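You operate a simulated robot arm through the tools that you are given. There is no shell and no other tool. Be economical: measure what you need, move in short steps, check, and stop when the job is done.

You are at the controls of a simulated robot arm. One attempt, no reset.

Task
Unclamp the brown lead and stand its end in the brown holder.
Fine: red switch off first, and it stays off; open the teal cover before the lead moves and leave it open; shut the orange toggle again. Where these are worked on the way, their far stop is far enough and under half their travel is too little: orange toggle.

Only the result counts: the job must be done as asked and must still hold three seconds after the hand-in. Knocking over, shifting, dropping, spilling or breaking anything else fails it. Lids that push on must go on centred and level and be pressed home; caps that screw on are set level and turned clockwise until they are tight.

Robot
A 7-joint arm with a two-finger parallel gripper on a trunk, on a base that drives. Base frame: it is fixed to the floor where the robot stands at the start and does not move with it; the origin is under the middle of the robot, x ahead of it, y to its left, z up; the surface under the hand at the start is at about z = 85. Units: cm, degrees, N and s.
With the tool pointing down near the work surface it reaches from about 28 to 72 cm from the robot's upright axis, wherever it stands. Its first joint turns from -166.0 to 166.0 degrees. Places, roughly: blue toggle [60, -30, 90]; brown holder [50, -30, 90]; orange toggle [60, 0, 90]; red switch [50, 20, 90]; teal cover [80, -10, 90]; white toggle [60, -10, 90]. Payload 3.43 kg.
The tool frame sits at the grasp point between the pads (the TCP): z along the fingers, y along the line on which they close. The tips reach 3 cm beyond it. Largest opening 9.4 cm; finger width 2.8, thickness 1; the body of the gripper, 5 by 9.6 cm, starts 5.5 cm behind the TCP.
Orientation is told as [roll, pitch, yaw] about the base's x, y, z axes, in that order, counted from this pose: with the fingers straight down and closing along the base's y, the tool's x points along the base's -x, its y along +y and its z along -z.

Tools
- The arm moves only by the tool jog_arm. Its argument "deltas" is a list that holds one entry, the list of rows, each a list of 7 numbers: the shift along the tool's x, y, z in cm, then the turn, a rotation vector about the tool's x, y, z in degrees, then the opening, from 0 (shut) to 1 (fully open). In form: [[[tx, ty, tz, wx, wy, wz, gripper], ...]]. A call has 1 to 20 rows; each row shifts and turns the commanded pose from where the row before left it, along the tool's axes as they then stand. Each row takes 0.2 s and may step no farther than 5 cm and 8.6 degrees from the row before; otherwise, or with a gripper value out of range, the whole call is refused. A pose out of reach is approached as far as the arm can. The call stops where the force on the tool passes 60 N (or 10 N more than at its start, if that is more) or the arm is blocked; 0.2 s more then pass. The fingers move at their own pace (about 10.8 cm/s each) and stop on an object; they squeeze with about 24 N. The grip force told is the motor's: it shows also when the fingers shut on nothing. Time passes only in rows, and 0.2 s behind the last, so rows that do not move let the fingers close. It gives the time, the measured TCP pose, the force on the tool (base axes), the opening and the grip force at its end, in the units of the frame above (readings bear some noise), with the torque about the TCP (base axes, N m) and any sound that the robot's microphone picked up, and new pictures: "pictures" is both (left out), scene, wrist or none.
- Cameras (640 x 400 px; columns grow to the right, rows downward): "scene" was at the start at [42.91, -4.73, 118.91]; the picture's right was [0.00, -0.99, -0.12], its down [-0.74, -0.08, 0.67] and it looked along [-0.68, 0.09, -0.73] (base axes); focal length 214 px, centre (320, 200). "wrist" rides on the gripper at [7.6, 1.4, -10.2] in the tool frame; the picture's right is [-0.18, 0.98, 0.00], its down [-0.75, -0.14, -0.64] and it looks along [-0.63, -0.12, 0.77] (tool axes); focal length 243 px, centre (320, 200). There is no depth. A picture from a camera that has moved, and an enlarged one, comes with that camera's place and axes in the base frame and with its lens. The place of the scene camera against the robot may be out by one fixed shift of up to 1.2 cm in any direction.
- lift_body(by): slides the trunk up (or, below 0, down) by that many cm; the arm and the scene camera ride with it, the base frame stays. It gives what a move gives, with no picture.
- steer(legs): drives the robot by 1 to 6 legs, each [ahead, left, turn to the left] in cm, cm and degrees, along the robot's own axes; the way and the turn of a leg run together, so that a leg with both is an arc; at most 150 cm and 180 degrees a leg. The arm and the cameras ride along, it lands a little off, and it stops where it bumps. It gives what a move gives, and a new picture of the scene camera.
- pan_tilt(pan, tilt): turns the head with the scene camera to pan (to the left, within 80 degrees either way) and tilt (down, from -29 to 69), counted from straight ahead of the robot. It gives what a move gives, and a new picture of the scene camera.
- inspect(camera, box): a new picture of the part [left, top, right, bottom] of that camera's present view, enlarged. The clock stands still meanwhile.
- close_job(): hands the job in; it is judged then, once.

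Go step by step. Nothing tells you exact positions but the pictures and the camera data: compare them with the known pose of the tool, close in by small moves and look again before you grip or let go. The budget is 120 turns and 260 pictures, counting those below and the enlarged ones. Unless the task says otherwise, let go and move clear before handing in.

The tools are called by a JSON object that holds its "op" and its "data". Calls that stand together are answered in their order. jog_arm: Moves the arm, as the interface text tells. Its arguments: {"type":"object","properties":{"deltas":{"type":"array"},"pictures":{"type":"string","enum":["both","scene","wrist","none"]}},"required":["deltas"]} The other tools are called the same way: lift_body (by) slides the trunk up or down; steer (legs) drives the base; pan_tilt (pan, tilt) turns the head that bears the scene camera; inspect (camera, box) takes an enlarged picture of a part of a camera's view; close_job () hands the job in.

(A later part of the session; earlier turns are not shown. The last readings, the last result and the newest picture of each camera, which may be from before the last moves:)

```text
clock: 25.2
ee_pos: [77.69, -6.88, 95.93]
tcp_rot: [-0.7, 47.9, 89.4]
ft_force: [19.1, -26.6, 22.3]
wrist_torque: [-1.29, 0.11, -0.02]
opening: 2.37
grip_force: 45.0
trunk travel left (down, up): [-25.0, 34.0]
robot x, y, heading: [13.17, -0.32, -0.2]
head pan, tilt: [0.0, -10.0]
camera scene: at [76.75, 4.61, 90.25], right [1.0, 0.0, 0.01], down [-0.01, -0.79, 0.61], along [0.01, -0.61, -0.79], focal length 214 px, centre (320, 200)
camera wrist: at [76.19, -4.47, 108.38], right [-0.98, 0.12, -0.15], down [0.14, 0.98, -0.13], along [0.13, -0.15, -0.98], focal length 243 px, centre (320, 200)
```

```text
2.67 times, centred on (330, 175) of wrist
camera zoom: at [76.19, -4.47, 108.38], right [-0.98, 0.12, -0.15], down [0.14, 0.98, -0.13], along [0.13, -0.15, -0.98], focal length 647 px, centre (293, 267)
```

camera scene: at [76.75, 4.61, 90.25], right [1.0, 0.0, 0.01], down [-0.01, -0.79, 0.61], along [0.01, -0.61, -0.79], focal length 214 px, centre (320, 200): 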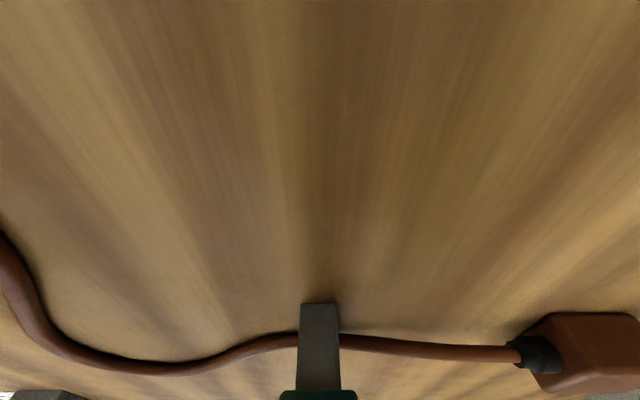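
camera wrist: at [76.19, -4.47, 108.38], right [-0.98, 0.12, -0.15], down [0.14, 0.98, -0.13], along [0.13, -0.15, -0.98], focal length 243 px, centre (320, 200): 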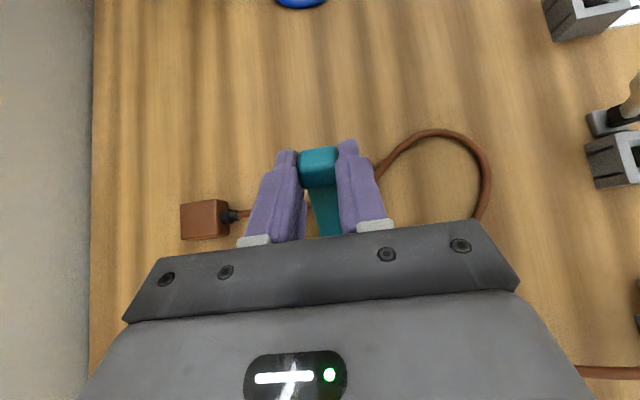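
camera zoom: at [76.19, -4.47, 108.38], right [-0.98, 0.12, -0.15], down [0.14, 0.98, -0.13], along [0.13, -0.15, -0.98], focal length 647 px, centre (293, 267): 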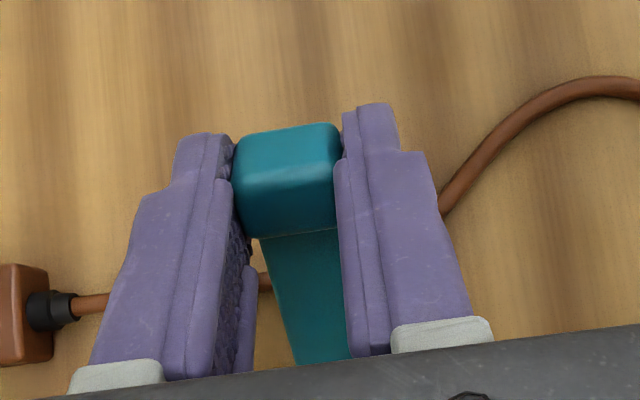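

Cover is at about 50°. I'll continue the arc a bit further with a slight outward correction.

{"op": "jog_arm", "data": {"deltas": [[[-0.25, -0.1, -1.03, 0, 8, 0, 0.1], [-0.31, 0, -1.03, 0, 8, 0, 0.1], [-0.4, 0, -1.03, 0, 8, 0, 0.1], [0, 0, 0, 0, 0, 0, 0.1]]]}}

```text
clock: 26.2
ee_pos: [77.62, -3.54, 96.64]
tcp_rot: [-1.0, 71.8, 89.3]
ft_force: [21.5, -14.9, 8.2]
wrist_torque: [-0.91, 0.05, 0.35]
opening: 2.34
grip_force: 45.0
trunk travel left (down, up): [-25.0, 34.0]
robot x, y, heading: [13.03, 0.6, 0.2]
head pan, tilt: [0.0, -10.0]
camera scene: at [76.72, 4.55, 86.65], right [1.0, 0.0, 0.01], down [0.0, -0.47, 0.88], along [0.0, -0.88, -0.47], focal length 214 px, centre (320, 200)
camera wrist: at [76.23, 3.85, 106.92], right [-0.98, 0.05, -0.18], down [0.14, 0.85, -0.51], along [0.12, -0.53, -0.84], focal length 243 px, centre (320, 200)
```

scene: 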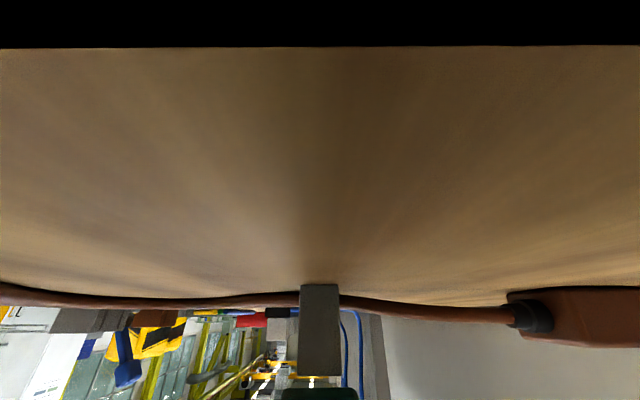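
wrist: 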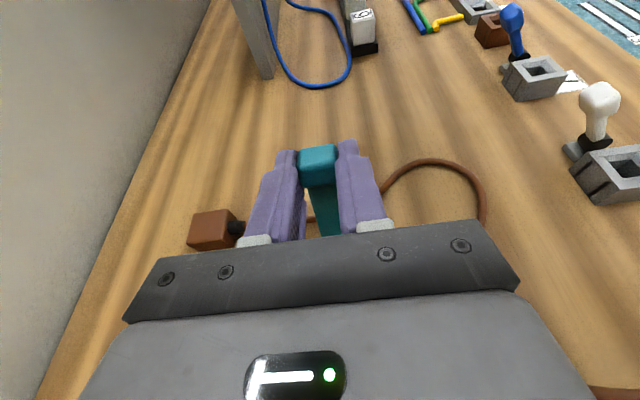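

The cover is near 75°. I'll release here without moving and see whether it stays.

{"op": "jog_arm", "data": {"deltas": [[[0, 0, 0, 0, 0, 0, 0.4], [0, 0, 0, 0, 0, 0, 0.5], [0, 0, 0, 0, 0, 0, 0.5], [0, 0, 0, 0, 0, 0, 0.5]]]}}

```text
clock: 27.2
ee_pos: [77.47, -3.47, 96.67]
tcp_rot: [-1.3, 71.8, 88.9]
ft_force: [0.3, 0.1, 0.6]
wrist_torque: [-0.03, 0.0, -0.01]
opening: 4.7
grip_force: 0.1
trunk travel left (down, up): [-25.0, 34.0]
robot x, y, heading: [12.79, 0.09, 0.1]
head pan, tilt: [0.0, -10.0]
camera scene: at [76.6, 4.57, 86.78], right [1.0, 0.0, 0.01], down [-0.01, -0.47, 0.88], along [0.0, -0.88, -0.47], focal length 214 px, centre (320, 200)
camera wrist: at [76.07, 3.88, 107.06], right [-0.98, 0.06, -0.18], down [0.14, 0.85, -0.51], along [0.12, -0.53, -0.84], focal length 243 px, centre (320, 200)
```

scene: 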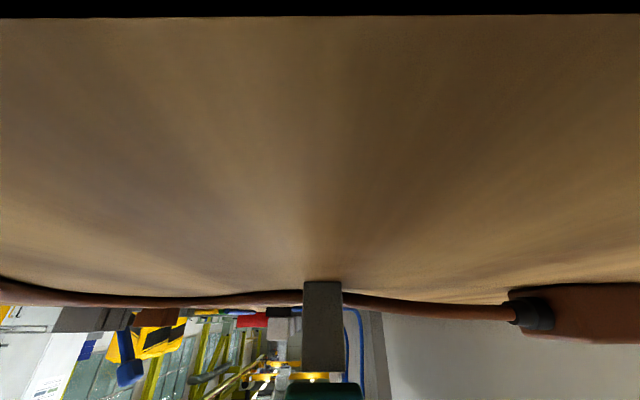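
wrist: 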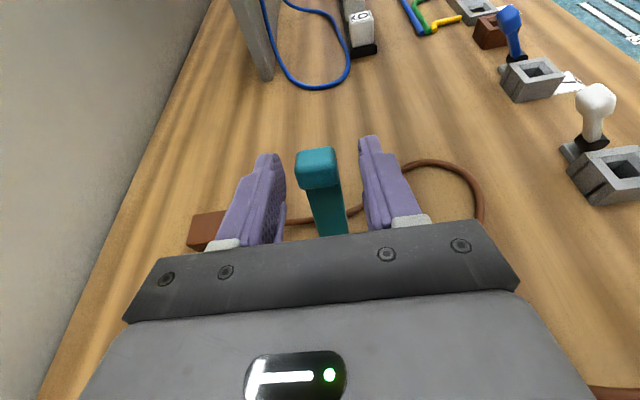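

It stays. I'll back out, level the hand, and then push the cover to its stop from the -y side.

{"op": "jog_arm", "data": {"deltas": [[[0, 0, -3, 0, 0, 0, 0.5], [0, 0, -3, 0, 0, 0, 0.5], [3, 0, -2, 0, 0, 0, 0.5], [4, 0, -2, 0, -8, 0, 0.5], [3, 0, -1, 0, -8, 0, 0.5], [2, 0, 0, 0, -8, 0, 0.5], [0, 0, 0, 0, -8, 0, 0.5], [0, 0, 0, 0, -8, 0, 0.3], [0, 0, 0, 0, -8, 0, 0], [0, 0, 0, 0, -8, 0, 0], [0, 0, 0, 0, -8, 0, 0], [0, 0, 0, 0, -7.8, 0, 0]]]}}

```text
clock: 29.9
ee_pos: [77.63, 2.24, 111.24]
tcp_rot: [-0.4, -0.1, 90.2]
ft_force: [-1.3, -0.3, 1.0]
wrist_torque: [0.0, 0.01, -0.01]
opening: 0.01
grip_force: 24.1
trunk travel left (down, up): [-25.0, 34.0]
robot x, y, heading: [12.89, 0.09, 0.4]
head pan, tilt: [0.0, -10.0]
camera scene: at [76.68, 14.51, 116.44], right [1.0, 0.0, 0.01], down [0.0, -0.98, -0.18], along [0.01, 0.18, -0.98], focal length 214 px, centre (320, 200)
camera wrist: at [76.3, -5.44, 121.45], right [-0.98, 0.18, -0.01], down [0.13, 0.75, 0.64], along [0.12, 0.63, -0.76], focal length 243 px, centre (320, 200)
```

scene: 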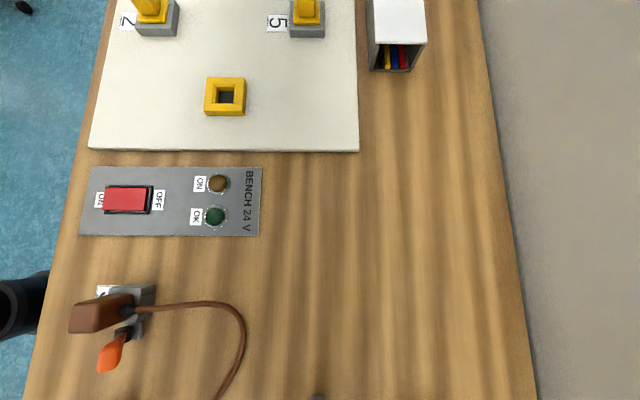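
wrist: 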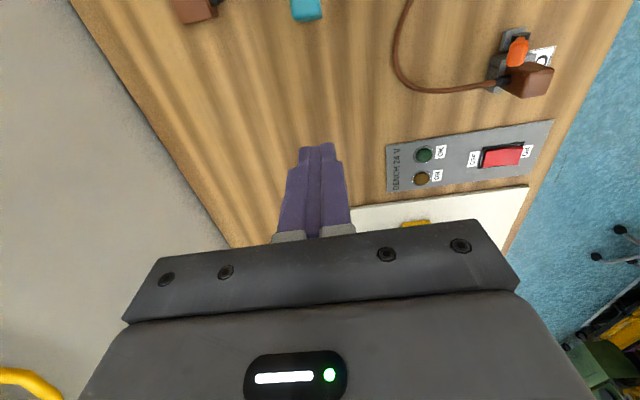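

{"op": "jog_arm", "data": {"deltas": [[[3.9, 0, 0, 0, 0, 0, 0], [3.9, 0, 0, 0, 0, 0, 0], [3.9, 0, 0, 0, 0, 0, 0], [3.9, 0, 0, 0, 0, 0, 0], [0, 0, 4.5, 0, 0, 0, 0], [0, 0, 4.5, 0, 0, 0, 0], [0, 0, 4.5, 0, 0, 0, 0], [0, 0, 0, 0, 0, 0, 0]]]}}

```text
clock: 31.6
ee_pos: [77.83, -13.22, 97.74]
tcp_rot: [-0.4, 0.0, 90.1]
ft_force: [-0.8, 0.1, -0.4]
wrist_torque: [-0.01, -0.03, 0.0]
opening: 0.0
grip_force: 23.7
trunk travel left (down, up): [-25.0, 34.0]
robot x, y, heading: [12.53, -0.11, 0.1]
head pan, tilt: [0.0, -10.0]
camera scene: at [76.93, -0.93, 102.8], right [1.0, 0.0, 0.01], down [0.0, -0.98, -0.17], along [0.01, 0.17, -0.98], focal length 214 px, centre (320, 200)
camera wrist: at [76.53, -20.87, 107.86], right [-0.98, 0.18, -0.01], down [0.13, 0.75, 0.64], along [0.12, 0.63, -0.77], focal length 243 px, centre (320, 200)
```

scene: 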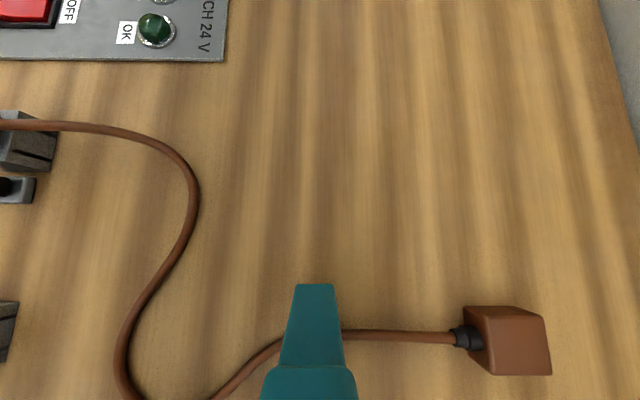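
wrist: 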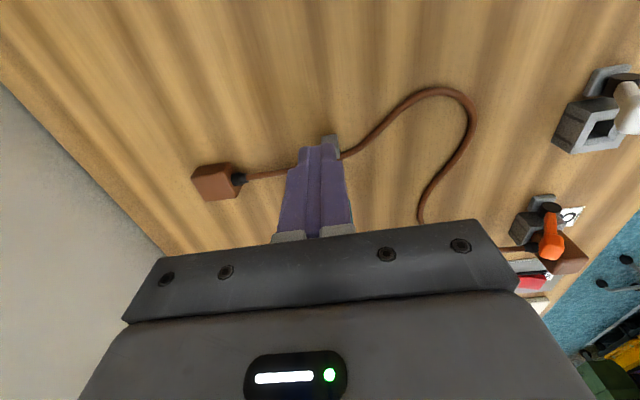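

{"op": "jog_arm", "data": {"deltas": [[[-2.5, 0, 0.8, 0, 0, 0, 0], [-2, 0, 0, 0, 0, 0, 0], [-1, 0, 0, 0, 0, 0, 0], [-1, 0, 0, 0, 0, 0, 0], [-1, 0, 0, 0, 0, 0, 0], [-0.5, 0, 0, 0, 0, 0, 0], [-0.5, 0, 0, 0, 0, 0, 0]]]}}

```text
clock: 33.2
ee_pos: [77.54, -4.65, 96.83]
tcp_rot: [-0.3, 0.0, 90.1]
ft_force: [0.7, -0.4, 0.1]
wrist_torque: [-0.01, 0.03, 0.0]
opening: 0.0
grip_force: 23.9
trunk travel left (down, up): [-25.0, 34.0]
robot x, y, heading: [12.73, 0.26, -0.3]
head pan, tilt: [0.0, -10.0]
camera scene: at [76.59, 7.59, 101.97], right [1.0, 0.0, 0.0], down [0.0, -0.98, -0.17], along [0.0, 0.17, -0.98], focal length 214 px, centre (320, 200)
camera wrist: at [76.23, -12.36, 107.01], right [-0.98, 0.18, 0.0], down [0.14, 0.75, 0.64], along [0.12, 0.63, -0.77], focal length 243 px, centre (320, 200)
```

scene: 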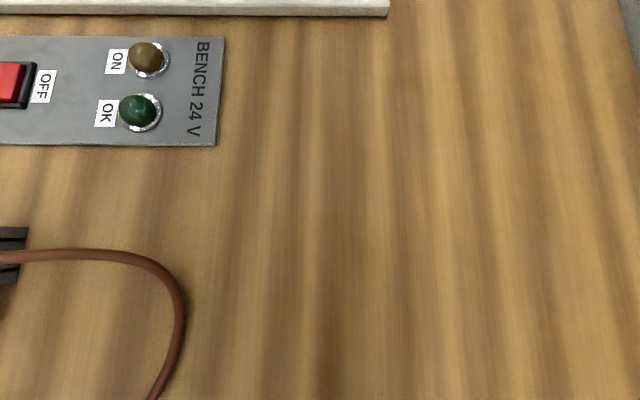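
wrist: 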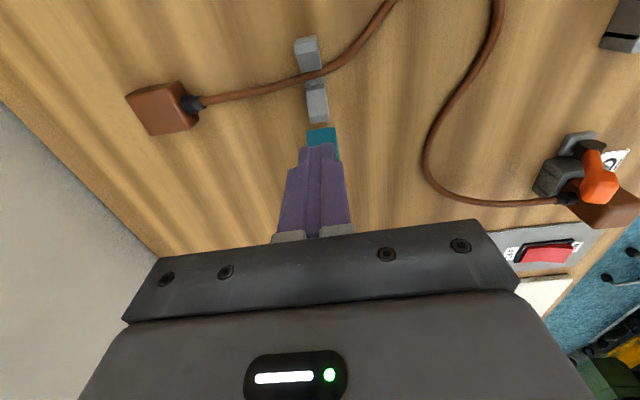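

{"op": "jog_arm", "data": {"deltas": [[[-0.7, 0, 0, 0, 0, 0, 0], [-0.7, 0, 0, 0, 0, 0, 0], [-0.7, 0, 0, 0, 0, 0, 0], [-0.7, 0, 0, 0, 0, 0, 0], [-0.7, 0, 0, 0, 0, 0, 0]]]}}

```text
clock: 34.5
ee_pos: [77.74, -2.86, 97.07]
tcp_rot: [-0.4, 0.3, 89.7]
ft_force: [-5.0, -50.3, 4.1]
wrist_torque: [-1.49, 0.24, 0.03]
opening: 0.0
grip_force: 24.1
trunk travel left (down, up): [-25.0, 34.0]
robot x, y, heading: [12.76, 0.22, -0.3]
head pan, tilt: [0.0, -10.0]
camera scene: at [76.86, 9.46, 102.13], right [1.0, -0.01, 0.01], down [-0.01, -0.99, -0.17], along [0.01, 0.17, -0.99], focal length 214 px, centre (320, 200)
camera wrist: at [76.29, -10.44, 107.27], right [-0.98, 0.19, -0.01], down [0.14, 0.76, 0.64], along [0.13, 0.63, -0.77], focal length 243 px, centre (320, 200)
```

scene: 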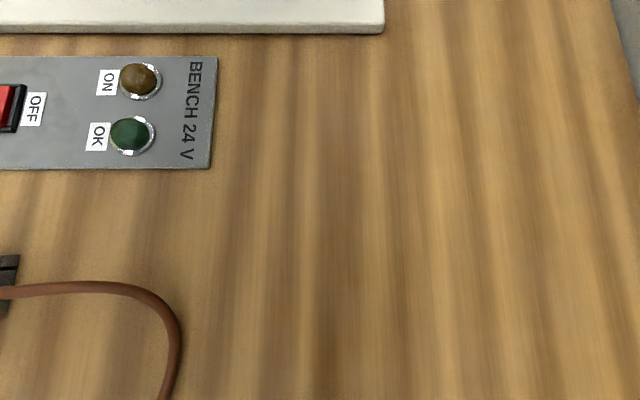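
wrist: 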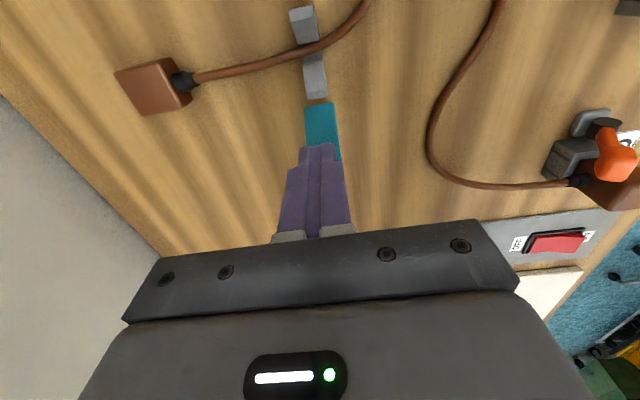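

The cover hit its far stop (50 N). I'll back away, rise, turn the hand back and check the cover and the orange toggle.

{"op": "jog_arm", "data": {"deltas": [[[2.5, 0, 0, 0, 0, 0, 0], [3, 0, -1, 0, 0, 0, 0], [0, 0, -4, 0, 0, 0, 0], [0, 0, -4, 0, 0, 0, 0], [0, 0, -4, 0, 0, 8.18, 0], [0, 0, -2, 0, 0, 8.18, 0], [0, 0, 0, 0, 0, 8.18, 0], [0, 0, 0, 0, 0, 8.18, 0], [0, 0, 0, 0, 0, 8.18, 0], [0, 0, 0, 0, 0, 8.18, 0], [2, 0, 0, 0, 0, 8.18, 0], [3, 0, 0, 0, 0, 8.18, 0], [3, 0, 0, 0, 0, 8.18, 0], [4, 0, 0, 0, 0, 8.18, 0], [4, 0, 0, 0, 0, 8.2, 0], [4, 2, 0, 0, 0, 0, 0], [3, 2, 0, 0, 0, 0, 0], [0, 0, 0, 0, 0, 0, 0]]]}}

```text
clock: 38.2
ee_pos: [56.06, -8.54, 111.87]
tcp_rot: [0.0, -0.4, 0.1]
ft_force: [0.3, 0.1, -0.8]
wrist_torque: [0.02, -0.03, -0.01]
opening: 0.0
grip_force: 23.7
trunk travel left (down, up): [-25.0, 34.0]
robot x, y, heading: [12.82, 0.3, -0.1]
head pan, tilt: [0.0, -10.0]
camera scene: at [67.66, -8.82, 117.15], right [0.0, -1.0, 0.0], down [-0.98, 0.0, -0.18], along [0.18, 0.0, -0.98], focal length 214 px, centre (320, 200)
camera wrist: at [48.51, -7.21, 122.07], right [0.18, 0.98, 0.0], down [0.75, -0.14, 0.65], along [0.64, -0.12, -0.76], focal length 243 px, centre (320, 200)
```

scene: 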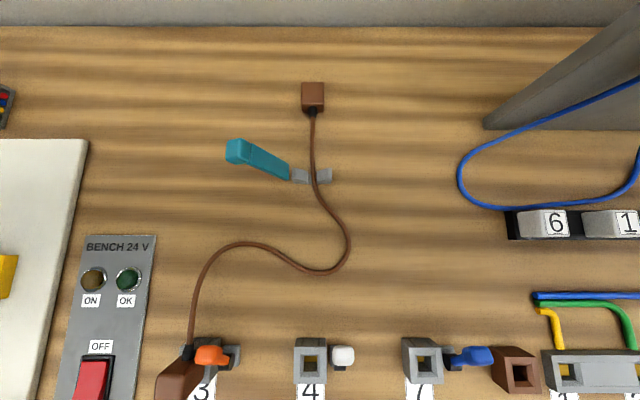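
wrist: 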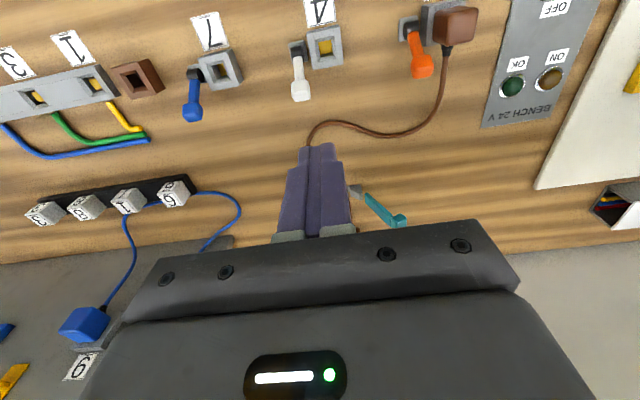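

The cover stands open. Now I'll go behind the orange lever (its bulb is about x 56.5, y 3) for a closer look.

{"op": "jog_arm", "data": {"deltas": [[[-1.7, 2.75, 2.7, 0, 0, 0, 0], [-1.7, 2.75, 2.7, 0, 0, 0, 0], [-1.7, 2.75, 2.7, 0, 0, 0, 0], [-1.7, 2.75, 2.7, 0, 0, 0, 0], [0, 0, 0, 0, 0, 0, 0]]]}}

{"op": "inspect", "data": {"camera": "wrist", "box": [220, 0, 420, 150]}}

```text
clock: 39.5
ee_pos: [62.64, 1.92, 101.02]
tcp_rot: [0.0, -0.5, 0.2]
ft_force: [0.3, -0.2, 0.2]
wrist_torque: [-0.01, -0.01, -0.03]
opening: 0.03
grip_force: 23.8
trunk travel left (down, up): [-25.0, 34.0]
robot x, y, heading: [12.85, -0.09, 0.1]
head pan, tilt: [0.0, -10.0]
camera scene: at [74.33, 1.75, 106.22], right [0.0, -1.0, 0.0], down [-0.98, 0.0, -0.18], along [0.18, 0.0, -0.98], focal length 214 px, centre (320, 200)
camera wrist: at [55.18, 3.35, 111.14], right [0.18, 0.98, 0.0], down [0.75, -0.14, 0.65], along [0.64, -0.12, -0.76], focal length 243 px, centre (320, 200)
```

scene: 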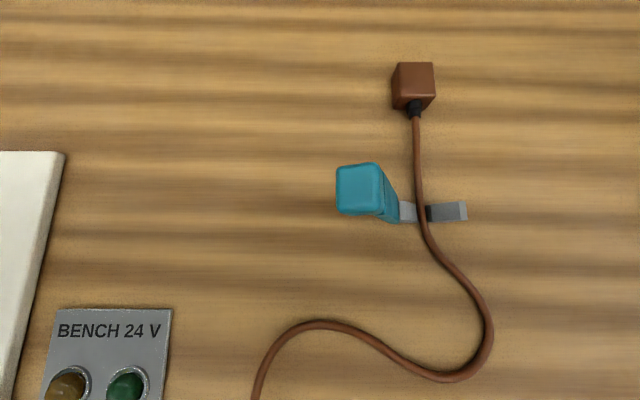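
wrist: 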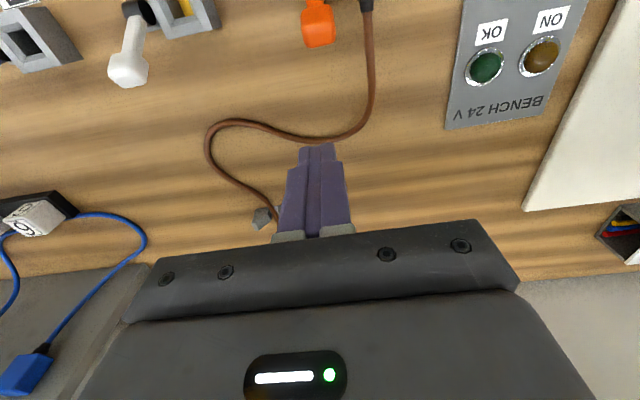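

```text
2.67 times, centred on (320, 75) of wrist
camera zoom: at [55.18, 3.35, 111.14], right [0.18, 0.98, 0.0], down [0.75, -0.14, 0.65], along [0.64, -0.12, -0.76], focal length 647 px, centre (320, 533)
```

zoom: 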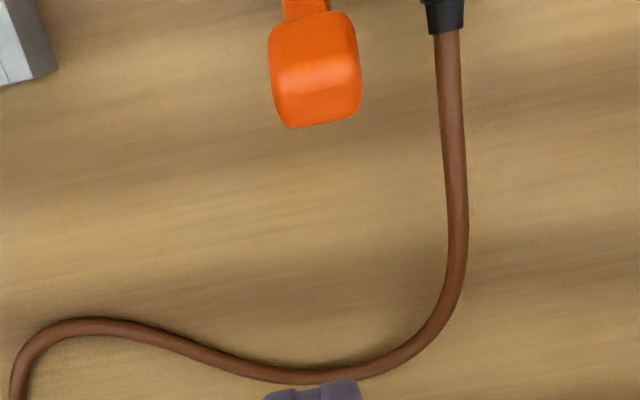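

{"op": "jog_arm", "data": {"deltas": [[[0.8, 0.3, 4, 0, 0, 0, 0], [0.8, 0.3, 4.3, 0, 0, 0, 0], [0, 0, 0, 0, 0, 0, 0]]], "pictures": "wrist"}}

```text
clock: 40.2
ee_pos: [61.21, 2.7, 92.81]
tcp_rot: [0.0, -0.4, 0.1]
ft_force: [0.4, -0.5, -0.1]
wrist_torque: [0.03, 0.01, -0.01]
opening: 0.02
grip_force: 23.2
trunk travel left (down, up): [-25.0, 34.0]
robot x, y, heading: [12.99, -0.03, 0.0]
head pan, tilt: [0.0, -10.0]
camera wrist: at [53.58, 4.16, 102.92], right [0.18, 0.98, 0.0], down [0.75, -0.14, 0.65], along [0.64, -0.12, -0.76], focal length 243 px, centre (320, 200)
```

wrist: 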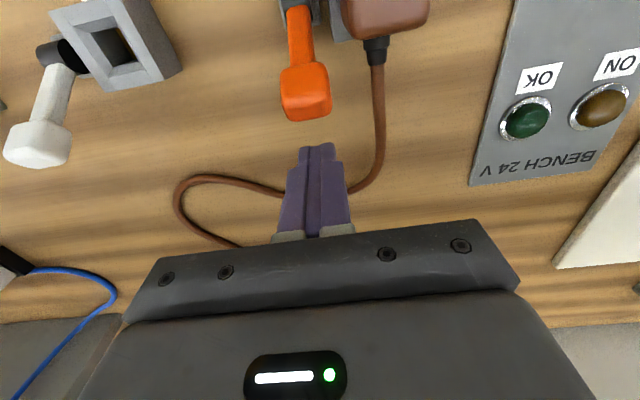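

{"op": "jog_arm", "data": {"deltas": [[[0, 0, 0.6, 0, 0, 0, 0], [1.0, 0, 0, 0, 0, 0, 0], [0.7, 0, 0, 0, 0, 0, 0], [0.7, 0, 0, 0, 0, 0, 0], [0.7, 0, 0, 0, 0, 0, 0], [0.7, 0, 0, 0, 0, 0, 0], [0.7, 0, 0, 0, 0, 0, 0]]], "pictures": "wrist"}}

```text
clock: 41.9
ee_pos: [56.82, 2.87, 92.27]
tcp_rot: [0.0, -0.4, 0.1]
ft_force: [0.2, 0.4, -0.5]
wrist_torque: [-0.01, 0.01, 0.0]
opening: 0.02
grip_force: 23.8
trunk travel left (down, up): [-25.0, 34.0]
robot x, y, heading: [12.52, 0.28, -0.0]
head pan, tilt: [0.0, -10.0]
camera wrist: at [49.35, 4.24, 102.38], right [0.18, 0.98, 0.0], down [0.75, -0.14, 0.65], along [0.64, -0.12, -0.76], focal length 243 px, centre (320, 200)
```

wrist: 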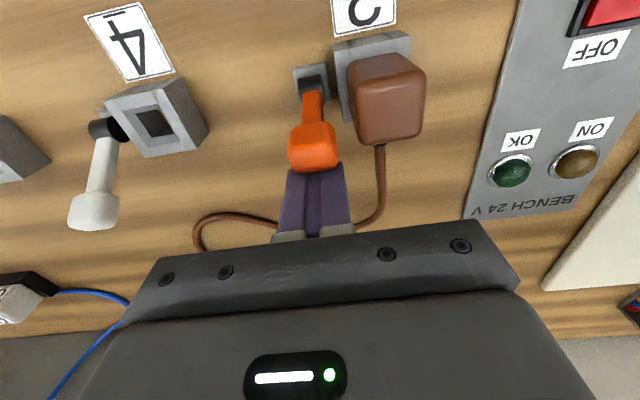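

The lever is swinging with almost no force. I'll keep pushing toward the robot.

{"op": "jog_arm", "data": {"deltas": [[[0.7, 0, 0, 0, 0, 0, 0], [0.7, 0, 0, 0, 0, 0, 0], [0.7, 0, 0, 0, 0, 0, 0], [0.7, 0, 0, 0, 0, 0, 0], [0.7, 0, 0, 0, 0, 0, 0]]], "pictures": "wrist"}}

```text
clock: 43.0
ee_pos: [54.02, 2.95, 92.17]
tcp_rot: [0.0, -1.0, 0.1]
ft_force: [29.8, -1.9, 20.7]
wrist_torque: [-0.11, -0.57, -0.02]
opening: 0.0
grip_force: 24.1
trunk travel left (down, up): [-25.0, 34.0]
robot x, y, heading: [13.3, 0.03, -0.0]
head pan, tilt: [0.0, -10.0]
camera wrist: at [46.32, 4.19, 102.16], right [0.18, 0.98, 0.0], down [0.74, -0.14, 0.66], along [0.64, -0.12, -0.76], focal length 243 px, centre (320, 200)
```

wrist: 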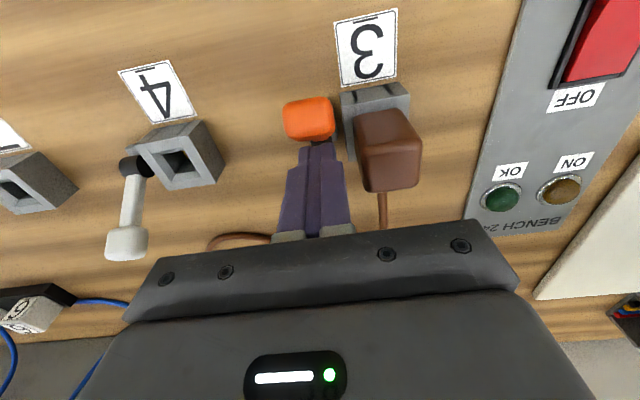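

{"op": "jog_arm", "data": {"deltas": [[[-0.3, 0, -0.8, 0, 0, 0, 0], [0.2, 0, -0.7, 0, 0, 0, 0], [0.6, 0, 0, 0, 0, 0, 0], [0.6, 0, 0, 0, 0, 0, 0], [0.6, 0, 0, 0, 0, 0, 0], [0.6, 0, 0, 0, 0, 0, 0]]], "pictures": "wrist"}}

```text
clock: 44.3
ee_pos: [53.0, 2.96, 93.84]
tcp_rot: [0.0, -2.2, 0.0]
ft_force: [22.2, -0.2, 4.7]
wrist_torque: [0.05, -0.54, -0.01]
opening: 0.0
grip_force: 23.4
trunk travel left (down, up): [-25.0, 34.0]
robot x, y, heading: [12.94, 0.03, -0.1]
head pan, tilt: [0.0, -10.0]
stopped in row 6: the force on the tool passed its limit at 63 N (the readings are from after the stop); the commanded pose is now the measured one
camera wrist: at [45.18, 4.29, 103.62], right [0.18, 0.98, 0.01], down [0.73, -0.14, 0.67], along [0.66, -0.12, -0.74], focal length 243 px, centre (320, 200)
```

wrist: 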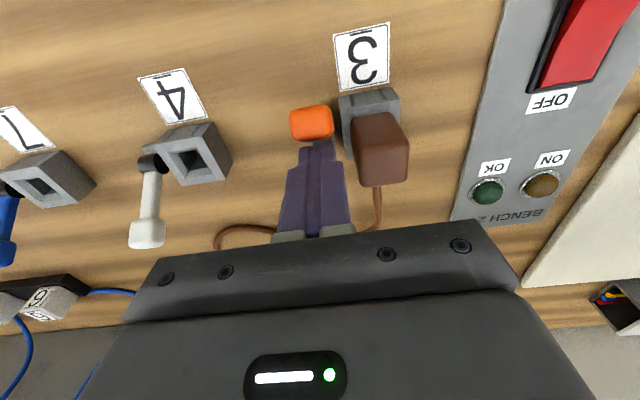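

The toggle is at its far stop (open). I'll back off, rise and look at the plug.

{"op": "jog_arm", "data": {"deltas": [[[-1, 0, 0, 0, 2, 0, 0], [-1, 0, -2, 0, 0, 0, 0], [0, 0, -4, 0, 0, 0, 0.3], [2, 1, -4, 0, 0, 0, 0.6], [3, 1, 0, 0, 0, 0, 0.6], [3, 0.5, 0, 0, 0, 0, 0.6], [3, 0, 0, 0, 0, 0, 0.6], [0, 0, 0, 0, 0, 0, 0.6]]]}}

{"op": "inspect", "data": {"camera": "scene", "box": [240, 180, 420, 320]}}

{"op": "inspect", "data": {"camera": "wrist", "box": [240, 60, 440, 210]}}

```text
clock: 46.1
ee_pos: [43.31, 5.3, 103.7]
tcp_rot: [0.1, 0.3, -0.1]
ft_force: [0.3, 0.0, -0.4]
wrist_torque: [-0.01, -0.01, 0.0]
opening: 5.65
grip_force: 0.1
trunk travel left (down, up): [-25.0, 34.0]
robot x, y, heading: [12.95, -0.47, 0.3]
head pan, tilt: [0.0, -10.0]
camera scene: at [54.98, 5.01, 108.78], right [0.0, -1.0, 0.0], down [-0.99, 0.0, -0.17], along [0.17, 0.0, -0.99], focal length 214 px, centre (320, 200)
camera wrist: at [35.91, 6.61, 113.95], right [0.18, 0.98, 0.0], down [0.76, -0.14, 0.64], along [0.63, -0.12, -0.77], focal length 243 px, centre (320, 200)
```

scene: 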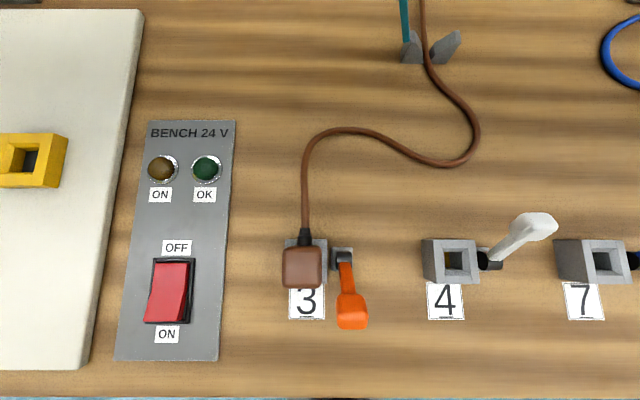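
wrist: 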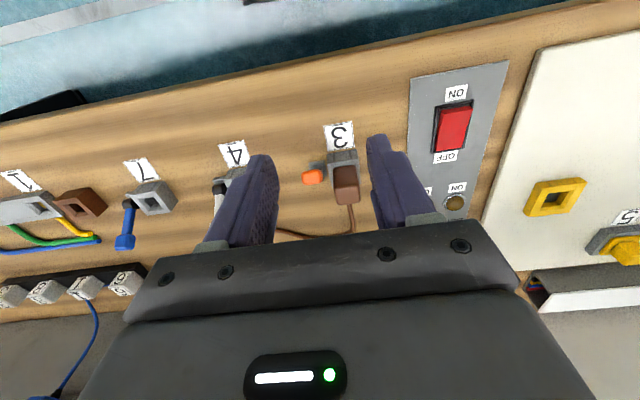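

```text
2.86 times, centred on (330, 250) of scene
camera zoom: at [54.98, 5.01, 108.78], right [0.0, -1.0, 0.0], down [-0.99, 0.0, -0.17], along [0.17, 0.0, -0.99], focal length 613 px, centre (291, 57)
```

zoom: 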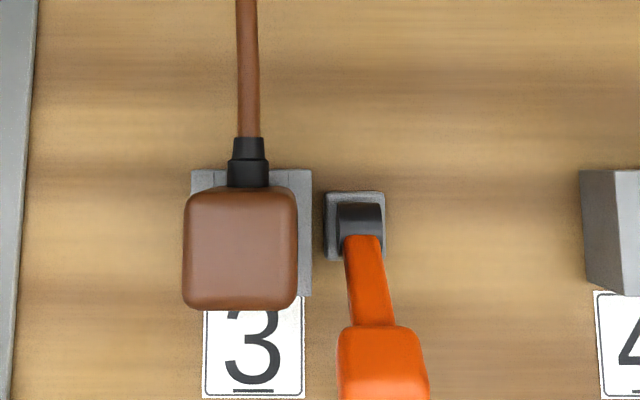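

```text
2.67 times, centred on (340, 135) of wrist
camera zoom: at [35.91, 6.61, 113.95], right [0.18, 0.98, 0.0], down [0.76, -0.14, 0.64], along [0.63, -0.12, -0.77], focal length 647 px, centre (267, 373)
```

zoom: 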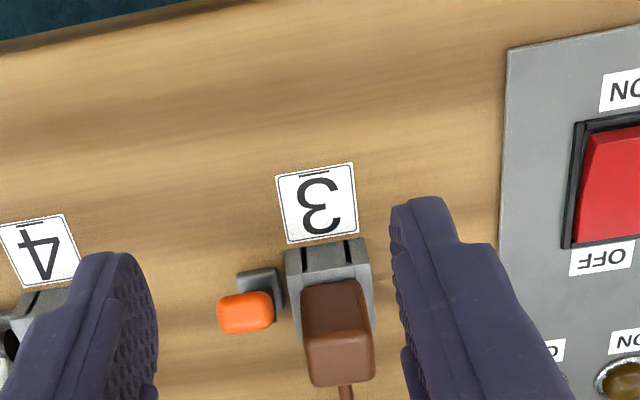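

The lever is now flipped toward the robot. The plug's top is around (53.8, 6.4, 92.5), about 3 cm square; I'll go above it with the fingers straddling in y.

{"op": "jog_arm", "data": {"deltas": [[[-3.5, 0.4, 1, 0, 0, 0, 0.47], [-3.5, 0.4, 1, 0, 0, 0, 0.47], [-3.45, 0.3, 1, 0, 0, 0, 0.47], [0, 0, 1.5, 0, 0, 0, 0.47], [0, 0, 0, 0, 0, 0, 0.47]]]}}

{"op": "inspect", "data": {"camera": "wrist", "box": [220, 80, 420, 230]}}

```text
clock: 47.3
ee_pos: [54.27, 6.38, 99.22]
tcp_rot: [0.1, 0.3, 0.0]
ft_force: [-0.5, -0.3, 0.1]
wrist_torque: [-0.01, 0.0, -0.03]
opening: 4.45
grip_force: 0.0
trunk travel left (down, up): [-25.0, 34.0]
robot x, y, heading: [12.8, 0.08, -0.2]
head pan, tilt: [0.0, -10.0]
camera scene: at [65.87, 6.25, 104.22], right [0.0, -1.0, 0.0], down [-0.99, 0.0, -0.17], along [0.17, 0.0, -0.99], focal length 214 px, centre (320, 200)
camera wrist: at [46.8, 7.86, 109.4], right [0.18, 0.98, 0.0], down [0.76, -0.14, 0.64], along [0.63, -0.12, -0.77], focal length 243 px, centre (320, 200)
```

scene: 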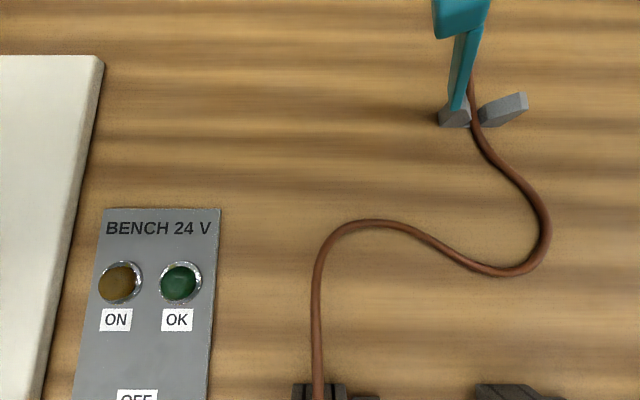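
wrist: 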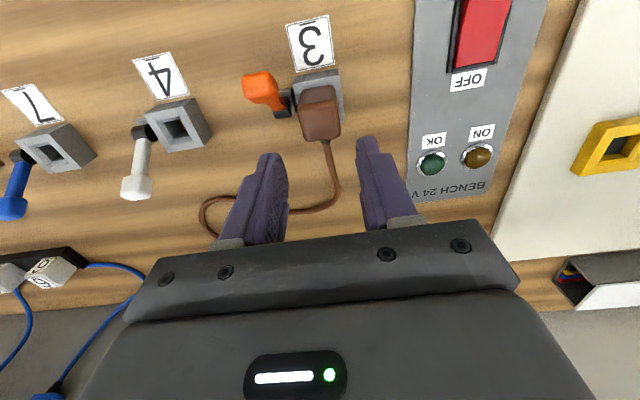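

```text
2.67 times, centred on (320, 155) of wrist
camera zoom: at [46.8, 7.86, 109.4], right [0.18, 0.98, 0.0], down [0.76, -0.14, 0.64], along [0.63, -0.12, -0.77], focal length 647 px, centre (320, 320)
```

zoom: 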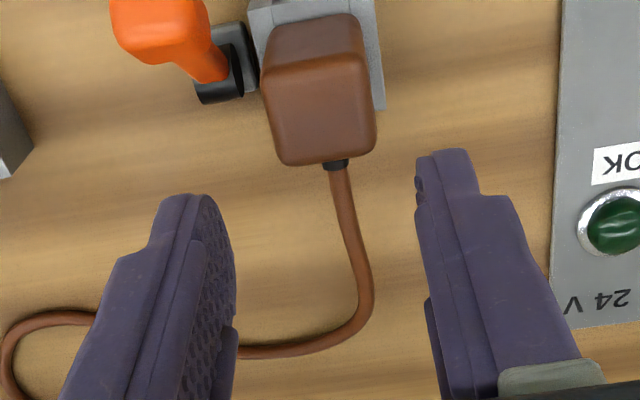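

{"op": "jog_arm", "data": {"deltas": [[[0.8, 0.2, 3, 0, 0, 0, 0.5], [0, 0, 2, 0, 0, 0, 0.5], [0, 0, 1, 0, 0, 0, 0.5], [0, 0, 0, 0, 0, 0, 0.5]]]}}

{"op": "inspect", "data": {"camera": "wrist", "box": [220, 80, 420, 230]}}

```text
clock: 48.3
ee_pos: [53.32, 6.56, 93.03]
tcp_rot: [0.2, 0.2, 0.1]
ft_force: [5.3, 0.3, 9.3]
wrist_torque: [-0.27, -0.05, 0.2]
opening: 4.68
grip_force: 0.1
trunk travel left (down, up): [-25.0, 34.0]
robot x, y, heading: [12.93, -0.04, 0.1]
head pan, tilt: [0.0, -10.0]
camera scene: at [64.95, 6.35, 98.18], right [0.0, -1.0, 0.0], down [-0.99, 0.0, -0.17], along [0.17, 0.0, -0.99], focal length 214 px, centre (320, 200)
camera wrist: at [45.87, 7.95, 103.31], right [0.18, 0.98, 0.0], down [0.76, -0.14, 0.64], along [0.63, -0.12, -0.77], focal length 243 px, centre (320, 200)
```

scene: 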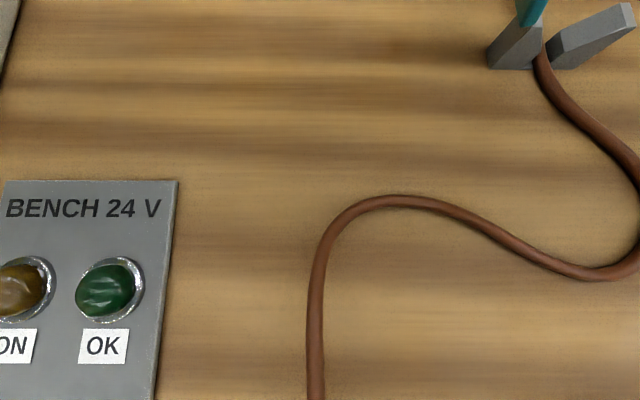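
wrist: 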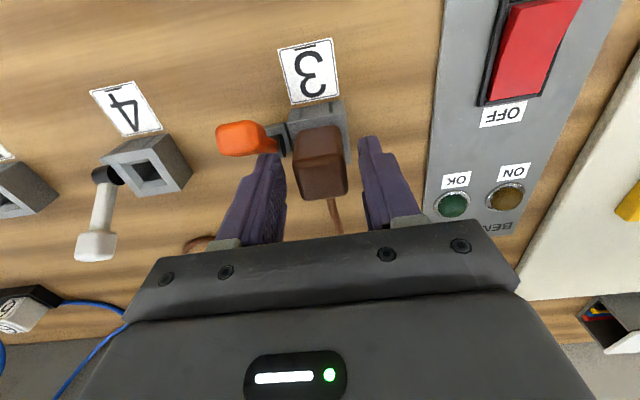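

```text
2.67 times, centred on (320, 155) of wrist
camera zoom: at [45.87, 7.95, 103.31], right [0.18, 0.98, 0.0], down [0.76, -0.14, 0.64], along [0.63, -0.12, -0.77], focal length 647 px, centre (320, 320)
```

zoom: 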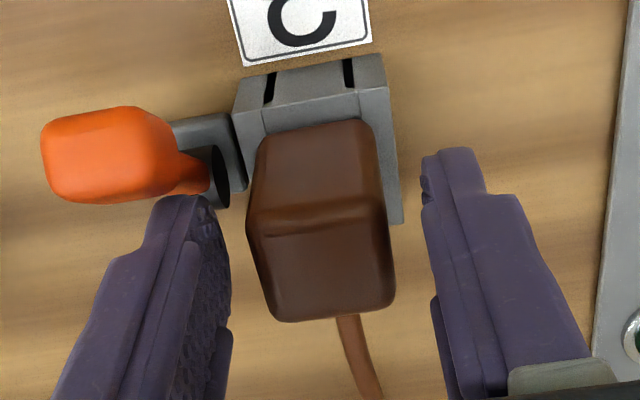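

A fingertip is lightly touching the toggle's hub. I'll rise slightly and then close.

{"op": "jog_arm", "data": {"deltas": [[[0, 0, -0.5, 0, 0, 0, 0.5], [0, 0, 0, 0, 0, 0, 0.38], [0, 0, 0, 0, 0, 0, 0.2], [0, 0, 0, 0, 0, 0, 0.2]]]}}

{"op": "inspect", "data": {"camera": "wrist", "box": [220, 80, 420, 230]}}

```text
clock: 49.3
ee_pos: [53.18, 6.44, 93.67]
tcp_rot: [0.0, 0.3, 0.0]
ft_force: [-0.4, -1.4, -1.4]
wrist_torque: [-0.03, 0.12, 0.14]
opening: 2.91
grip_force: 24.3
trunk travel left (down, up): [-25.0, 34.0]
robot x, y, heading: [12.67, 0.13, -0.1]
head pan, tilt: [0.0, -10.0]
camera scene: at [64.82, 6.33, 98.68], right [0.0, -1.0, 0.0], down [-0.99, 0.0, -0.17], along [0.17, 0.0, -0.99], focal length 214 px, centre (320, 200)
camera wrist: at [45.75, 7.94, 103.88], right [0.18, 0.98, 0.0], down [0.76, -0.14, 0.64], along [0.63, -0.12, -0.77], focal length 243 px, centre (320, 200)
```

scene: 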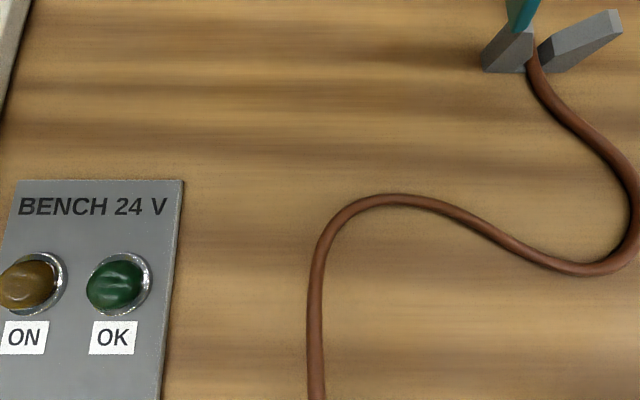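
wrist: 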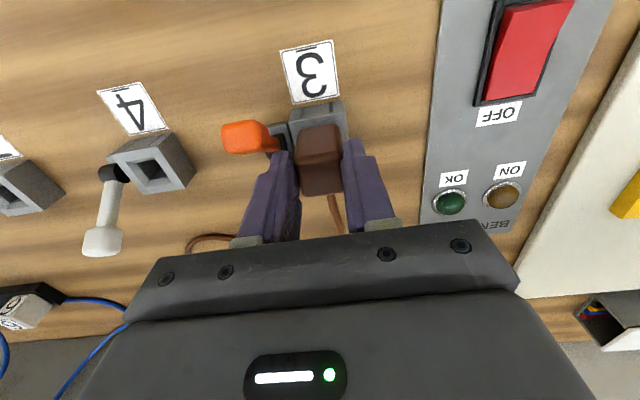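

```text
2.67 times, centred on (320, 155) of wrist
camera zoom: at [45.75, 7.94, 103.88], right [0.18, 0.98, 0.0], down [0.76, -0.14, 0.64], along [0.63, -0.12, -0.77], focal length 647 px, centre (320, 320)
```

zoom: 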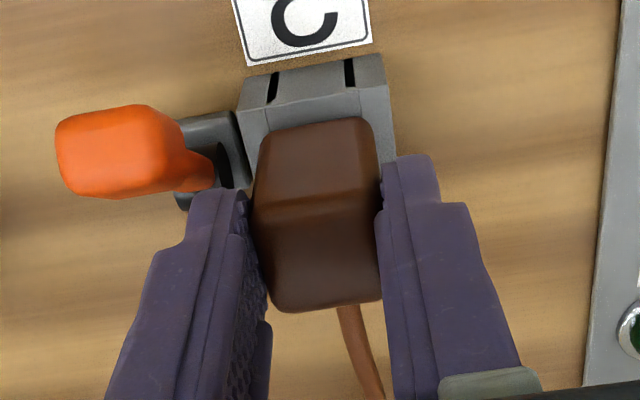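

Gripped at 2.9 cm. I'll lift straight up, slowly first, watching the force.

{"op": "jog_arm", "data": {"deltas": [[[0, 0, -0.5, 0, 0, 0, 0.2], [0, 0, -0.7, 0, 0, 0, 0.2], [0, 0, -1, 0, 0, 0, 0.2], [0, 0, -1.5, 0, 0, 0, 0.2], [0, 0, -2, 0, 0, 0, 0.2]]]}}

{"op": "inspect", "data": {"camera": "wrist", "box": [220, 80, 420, 230]}}

```text
clock: 50.5
ee_pos: [53.31, 6.6, 99.35]
tcp_rot: [0.0, 0.3, 0.0]
ft_force: [-0.1, -0.8, -1.1]
wrist_torque: [0.03, 0.01, 0.05]
opening: 2.92
grip_force: 23.9
trunk travel left (down, up): [-25.0, 34.0]
robot x, y, heading: [13.08, 0.14, -0.0]
head pan, tilt: [0.0, -10.0]
camera scene: at [65.03, 6.4, 104.39], right [0.0, -1.0, 0.0], down [-0.99, 0.0, -0.17], along [0.17, 0.0, -0.99], focal length 214 px, centre (320, 200)
camera wrist: at [45.96, 8.01, 109.57], right [0.18, 0.98, 0.0], down [0.76, -0.14, 0.64], along [0.63, -0.12, -0.77], focal length 243 px, centre (320, 200)
```

scene: 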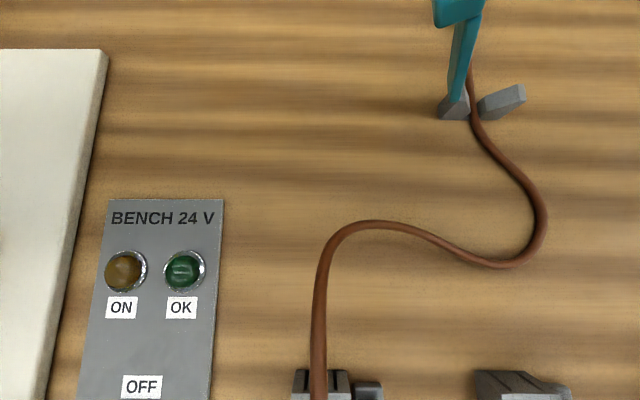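
wrist: 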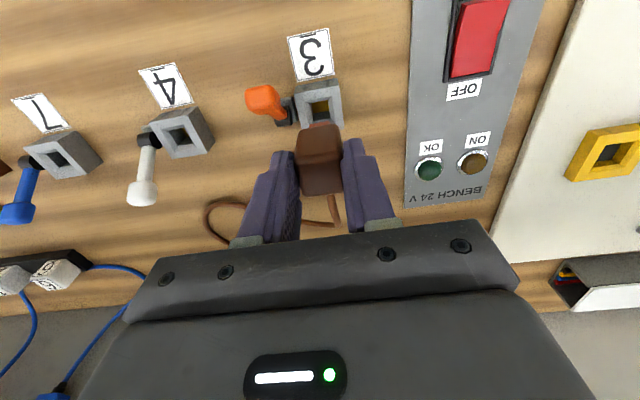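

```text
2.67 times, centred on (320, 155) of wrist
camera zoom: at [45.96, 8.01, 109.57], right [0.18, 0.98, 0.0], down [0.76, -0.14, 0.64], along [0.63, -0.12, -0.77], focal length 647 px, centre (320, 320)
```

zoom: 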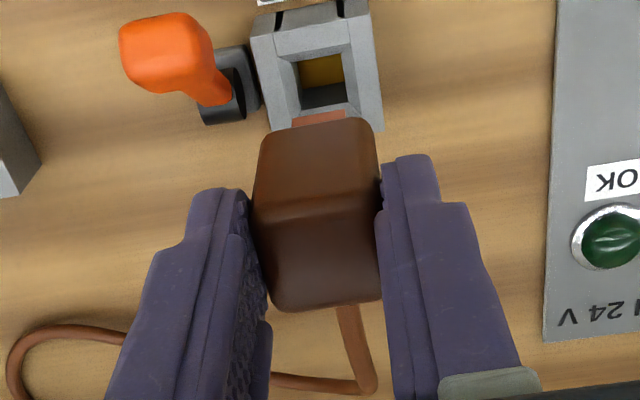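

The plug is out of the terminal. I'll carry it high on the far side of the levers toward the brown holder.

{"op": "jog_arm", "data": {"deltas": [[[-1, 0, -3.5, 0, 0, 0, 0.2], [-3.5, -1, 0, 0, 0, 0, 0.2], [-3.5, -2, 0, 0, 0, 0, 0.2], [-2.5, -3, 0, 0, 0, 0, 0.2], [0, -3.5, 0, 0, 0, 0, 0.2], [0, -3.5, 0, 0, 0, 0, 0.2], [0, -3.5, 0, 0, 0, 0, 0.2], [0, -3.5, 0, 0, 0, 0, 0.2]]]}}

```text
clock: 52.3
ee_pos: [63.48, -13.35, 102.89]
tcp_rot: [0.0, 0.3, 0.0]
ft_force: [-0.6, -0.6, 0.3]
wrist_torque: [0.0, 0.04, 0.03]
opening: 2.9
grip_force: 23.6
trunk travel left (down, up): [-25.0, 34.0]
robot x, y, heading: [12.76, 0.17, 0.2]
head pan, tilt: [0.0, -10.0]
camera scene: at [75.2, -13.65, 108.04], right [0.0, -1.0, 0.0], down [-0.99, 0.0, -0.17], along [0.17, 0.0, -0.99], focal length 214 px, centre (320, 200)
camera wrist: at [56.12, -12.05, 113.21], right [0.18, 0.98, 0.0], down [0.76, -0.14, 0.64], along [0.63, -0.12, -0.77], focal length 243 px, centre (320, 200)
```

scene: 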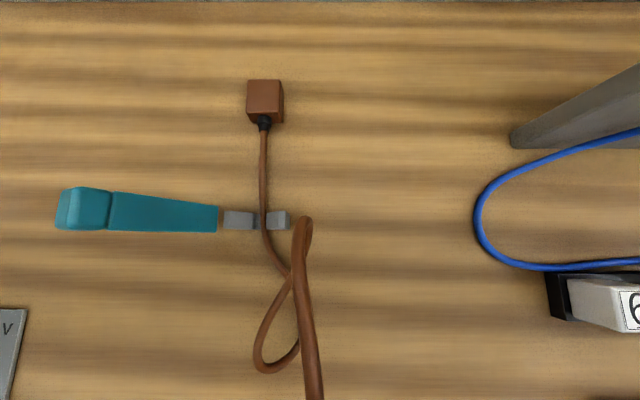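
wrist: 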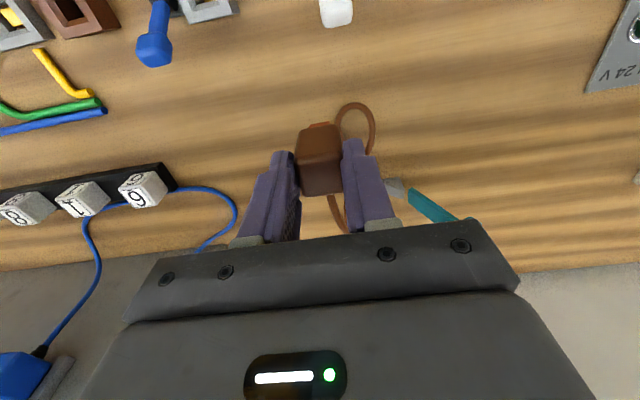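

{"op": "jog_arm", "data": {"deltas": [[[0, -3.5, 0, 0, 0, 0, 0.2], [0, -3.5, 0, 0, 0, 0, 0.2], [1.5, -3, 0, 0, 0, 0, 0.2], [2, -3, 0, 0, 0, 0, 0.2], [2.5, -2, 0, 0, 0, 0, 0.2], [2.5, -1, 0, 0, 0, 0, 0.2], [0, 0, 0, 0, 0, 0, 0.2]]]}}

{"op": "inspect", "data": {"camera": "wrist", "box": [220, 50, 420, 200]}}

```text
clock: 53.9
ee_pos: [54.94, -29.33, 102.84]
tcp_rot: [0.1, 0.4, 0.0]
ft_force: [0.0, 0.6, -0.3]
wrist_torque: [0.01, 0.03, 0.01]
opening: 2.91
grip_force: 24.8
trunk travel left (down, up): [-25.0, 34.0]
robot x, y, heading: [12.84, -0.11, -0.3]
head pan, tilt: [0.0, -10.0]
camera scene: at [66.63, -29.57, 107.81], right [0.0, -1.0, 0.0], down [-0.99, 0.0, -0.17], along [0.17, 0.0, -0.99], focal length 214 px, centre (320, 200)
camera wrist: at [47.56, -27.97, 112.99], right [0.18, 0.98, 0.0], down [0.76, -0.14, 0.64], along [0.63, -0.12, -0.77], focal length 243 px, centre (320, 200)
```

scene: 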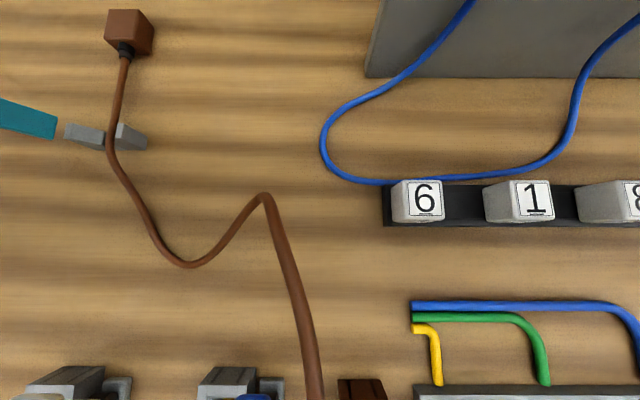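
wrist: 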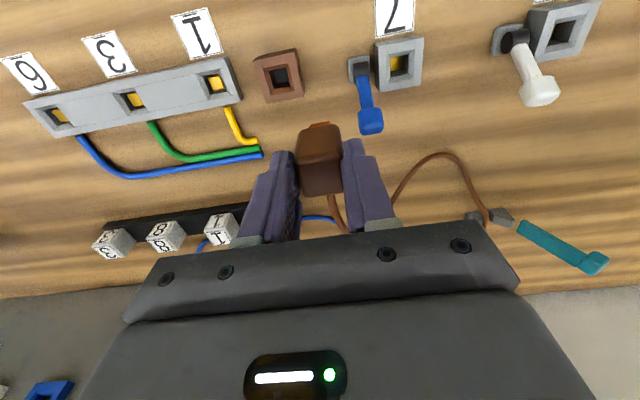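

```text
2.67 times, centred on (320, 125) of wrist
camera zoom: at [47.56, -27.97, 112.99], right [0.18, 0.98, 0.0], down [0.76, -0.14, 0.64], along [0.63, -0.12, -0.77], focal length 647 px, centre (320, 400)
```

zoom: 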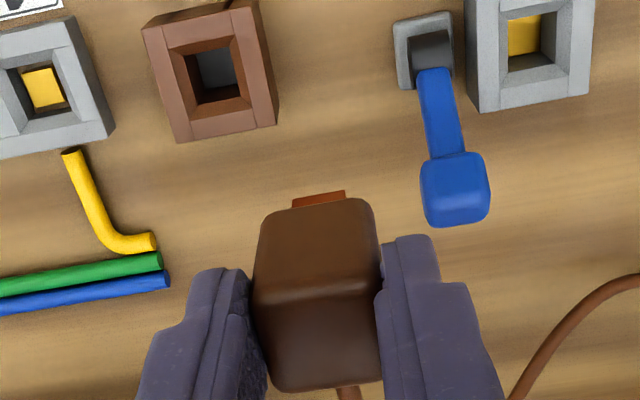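

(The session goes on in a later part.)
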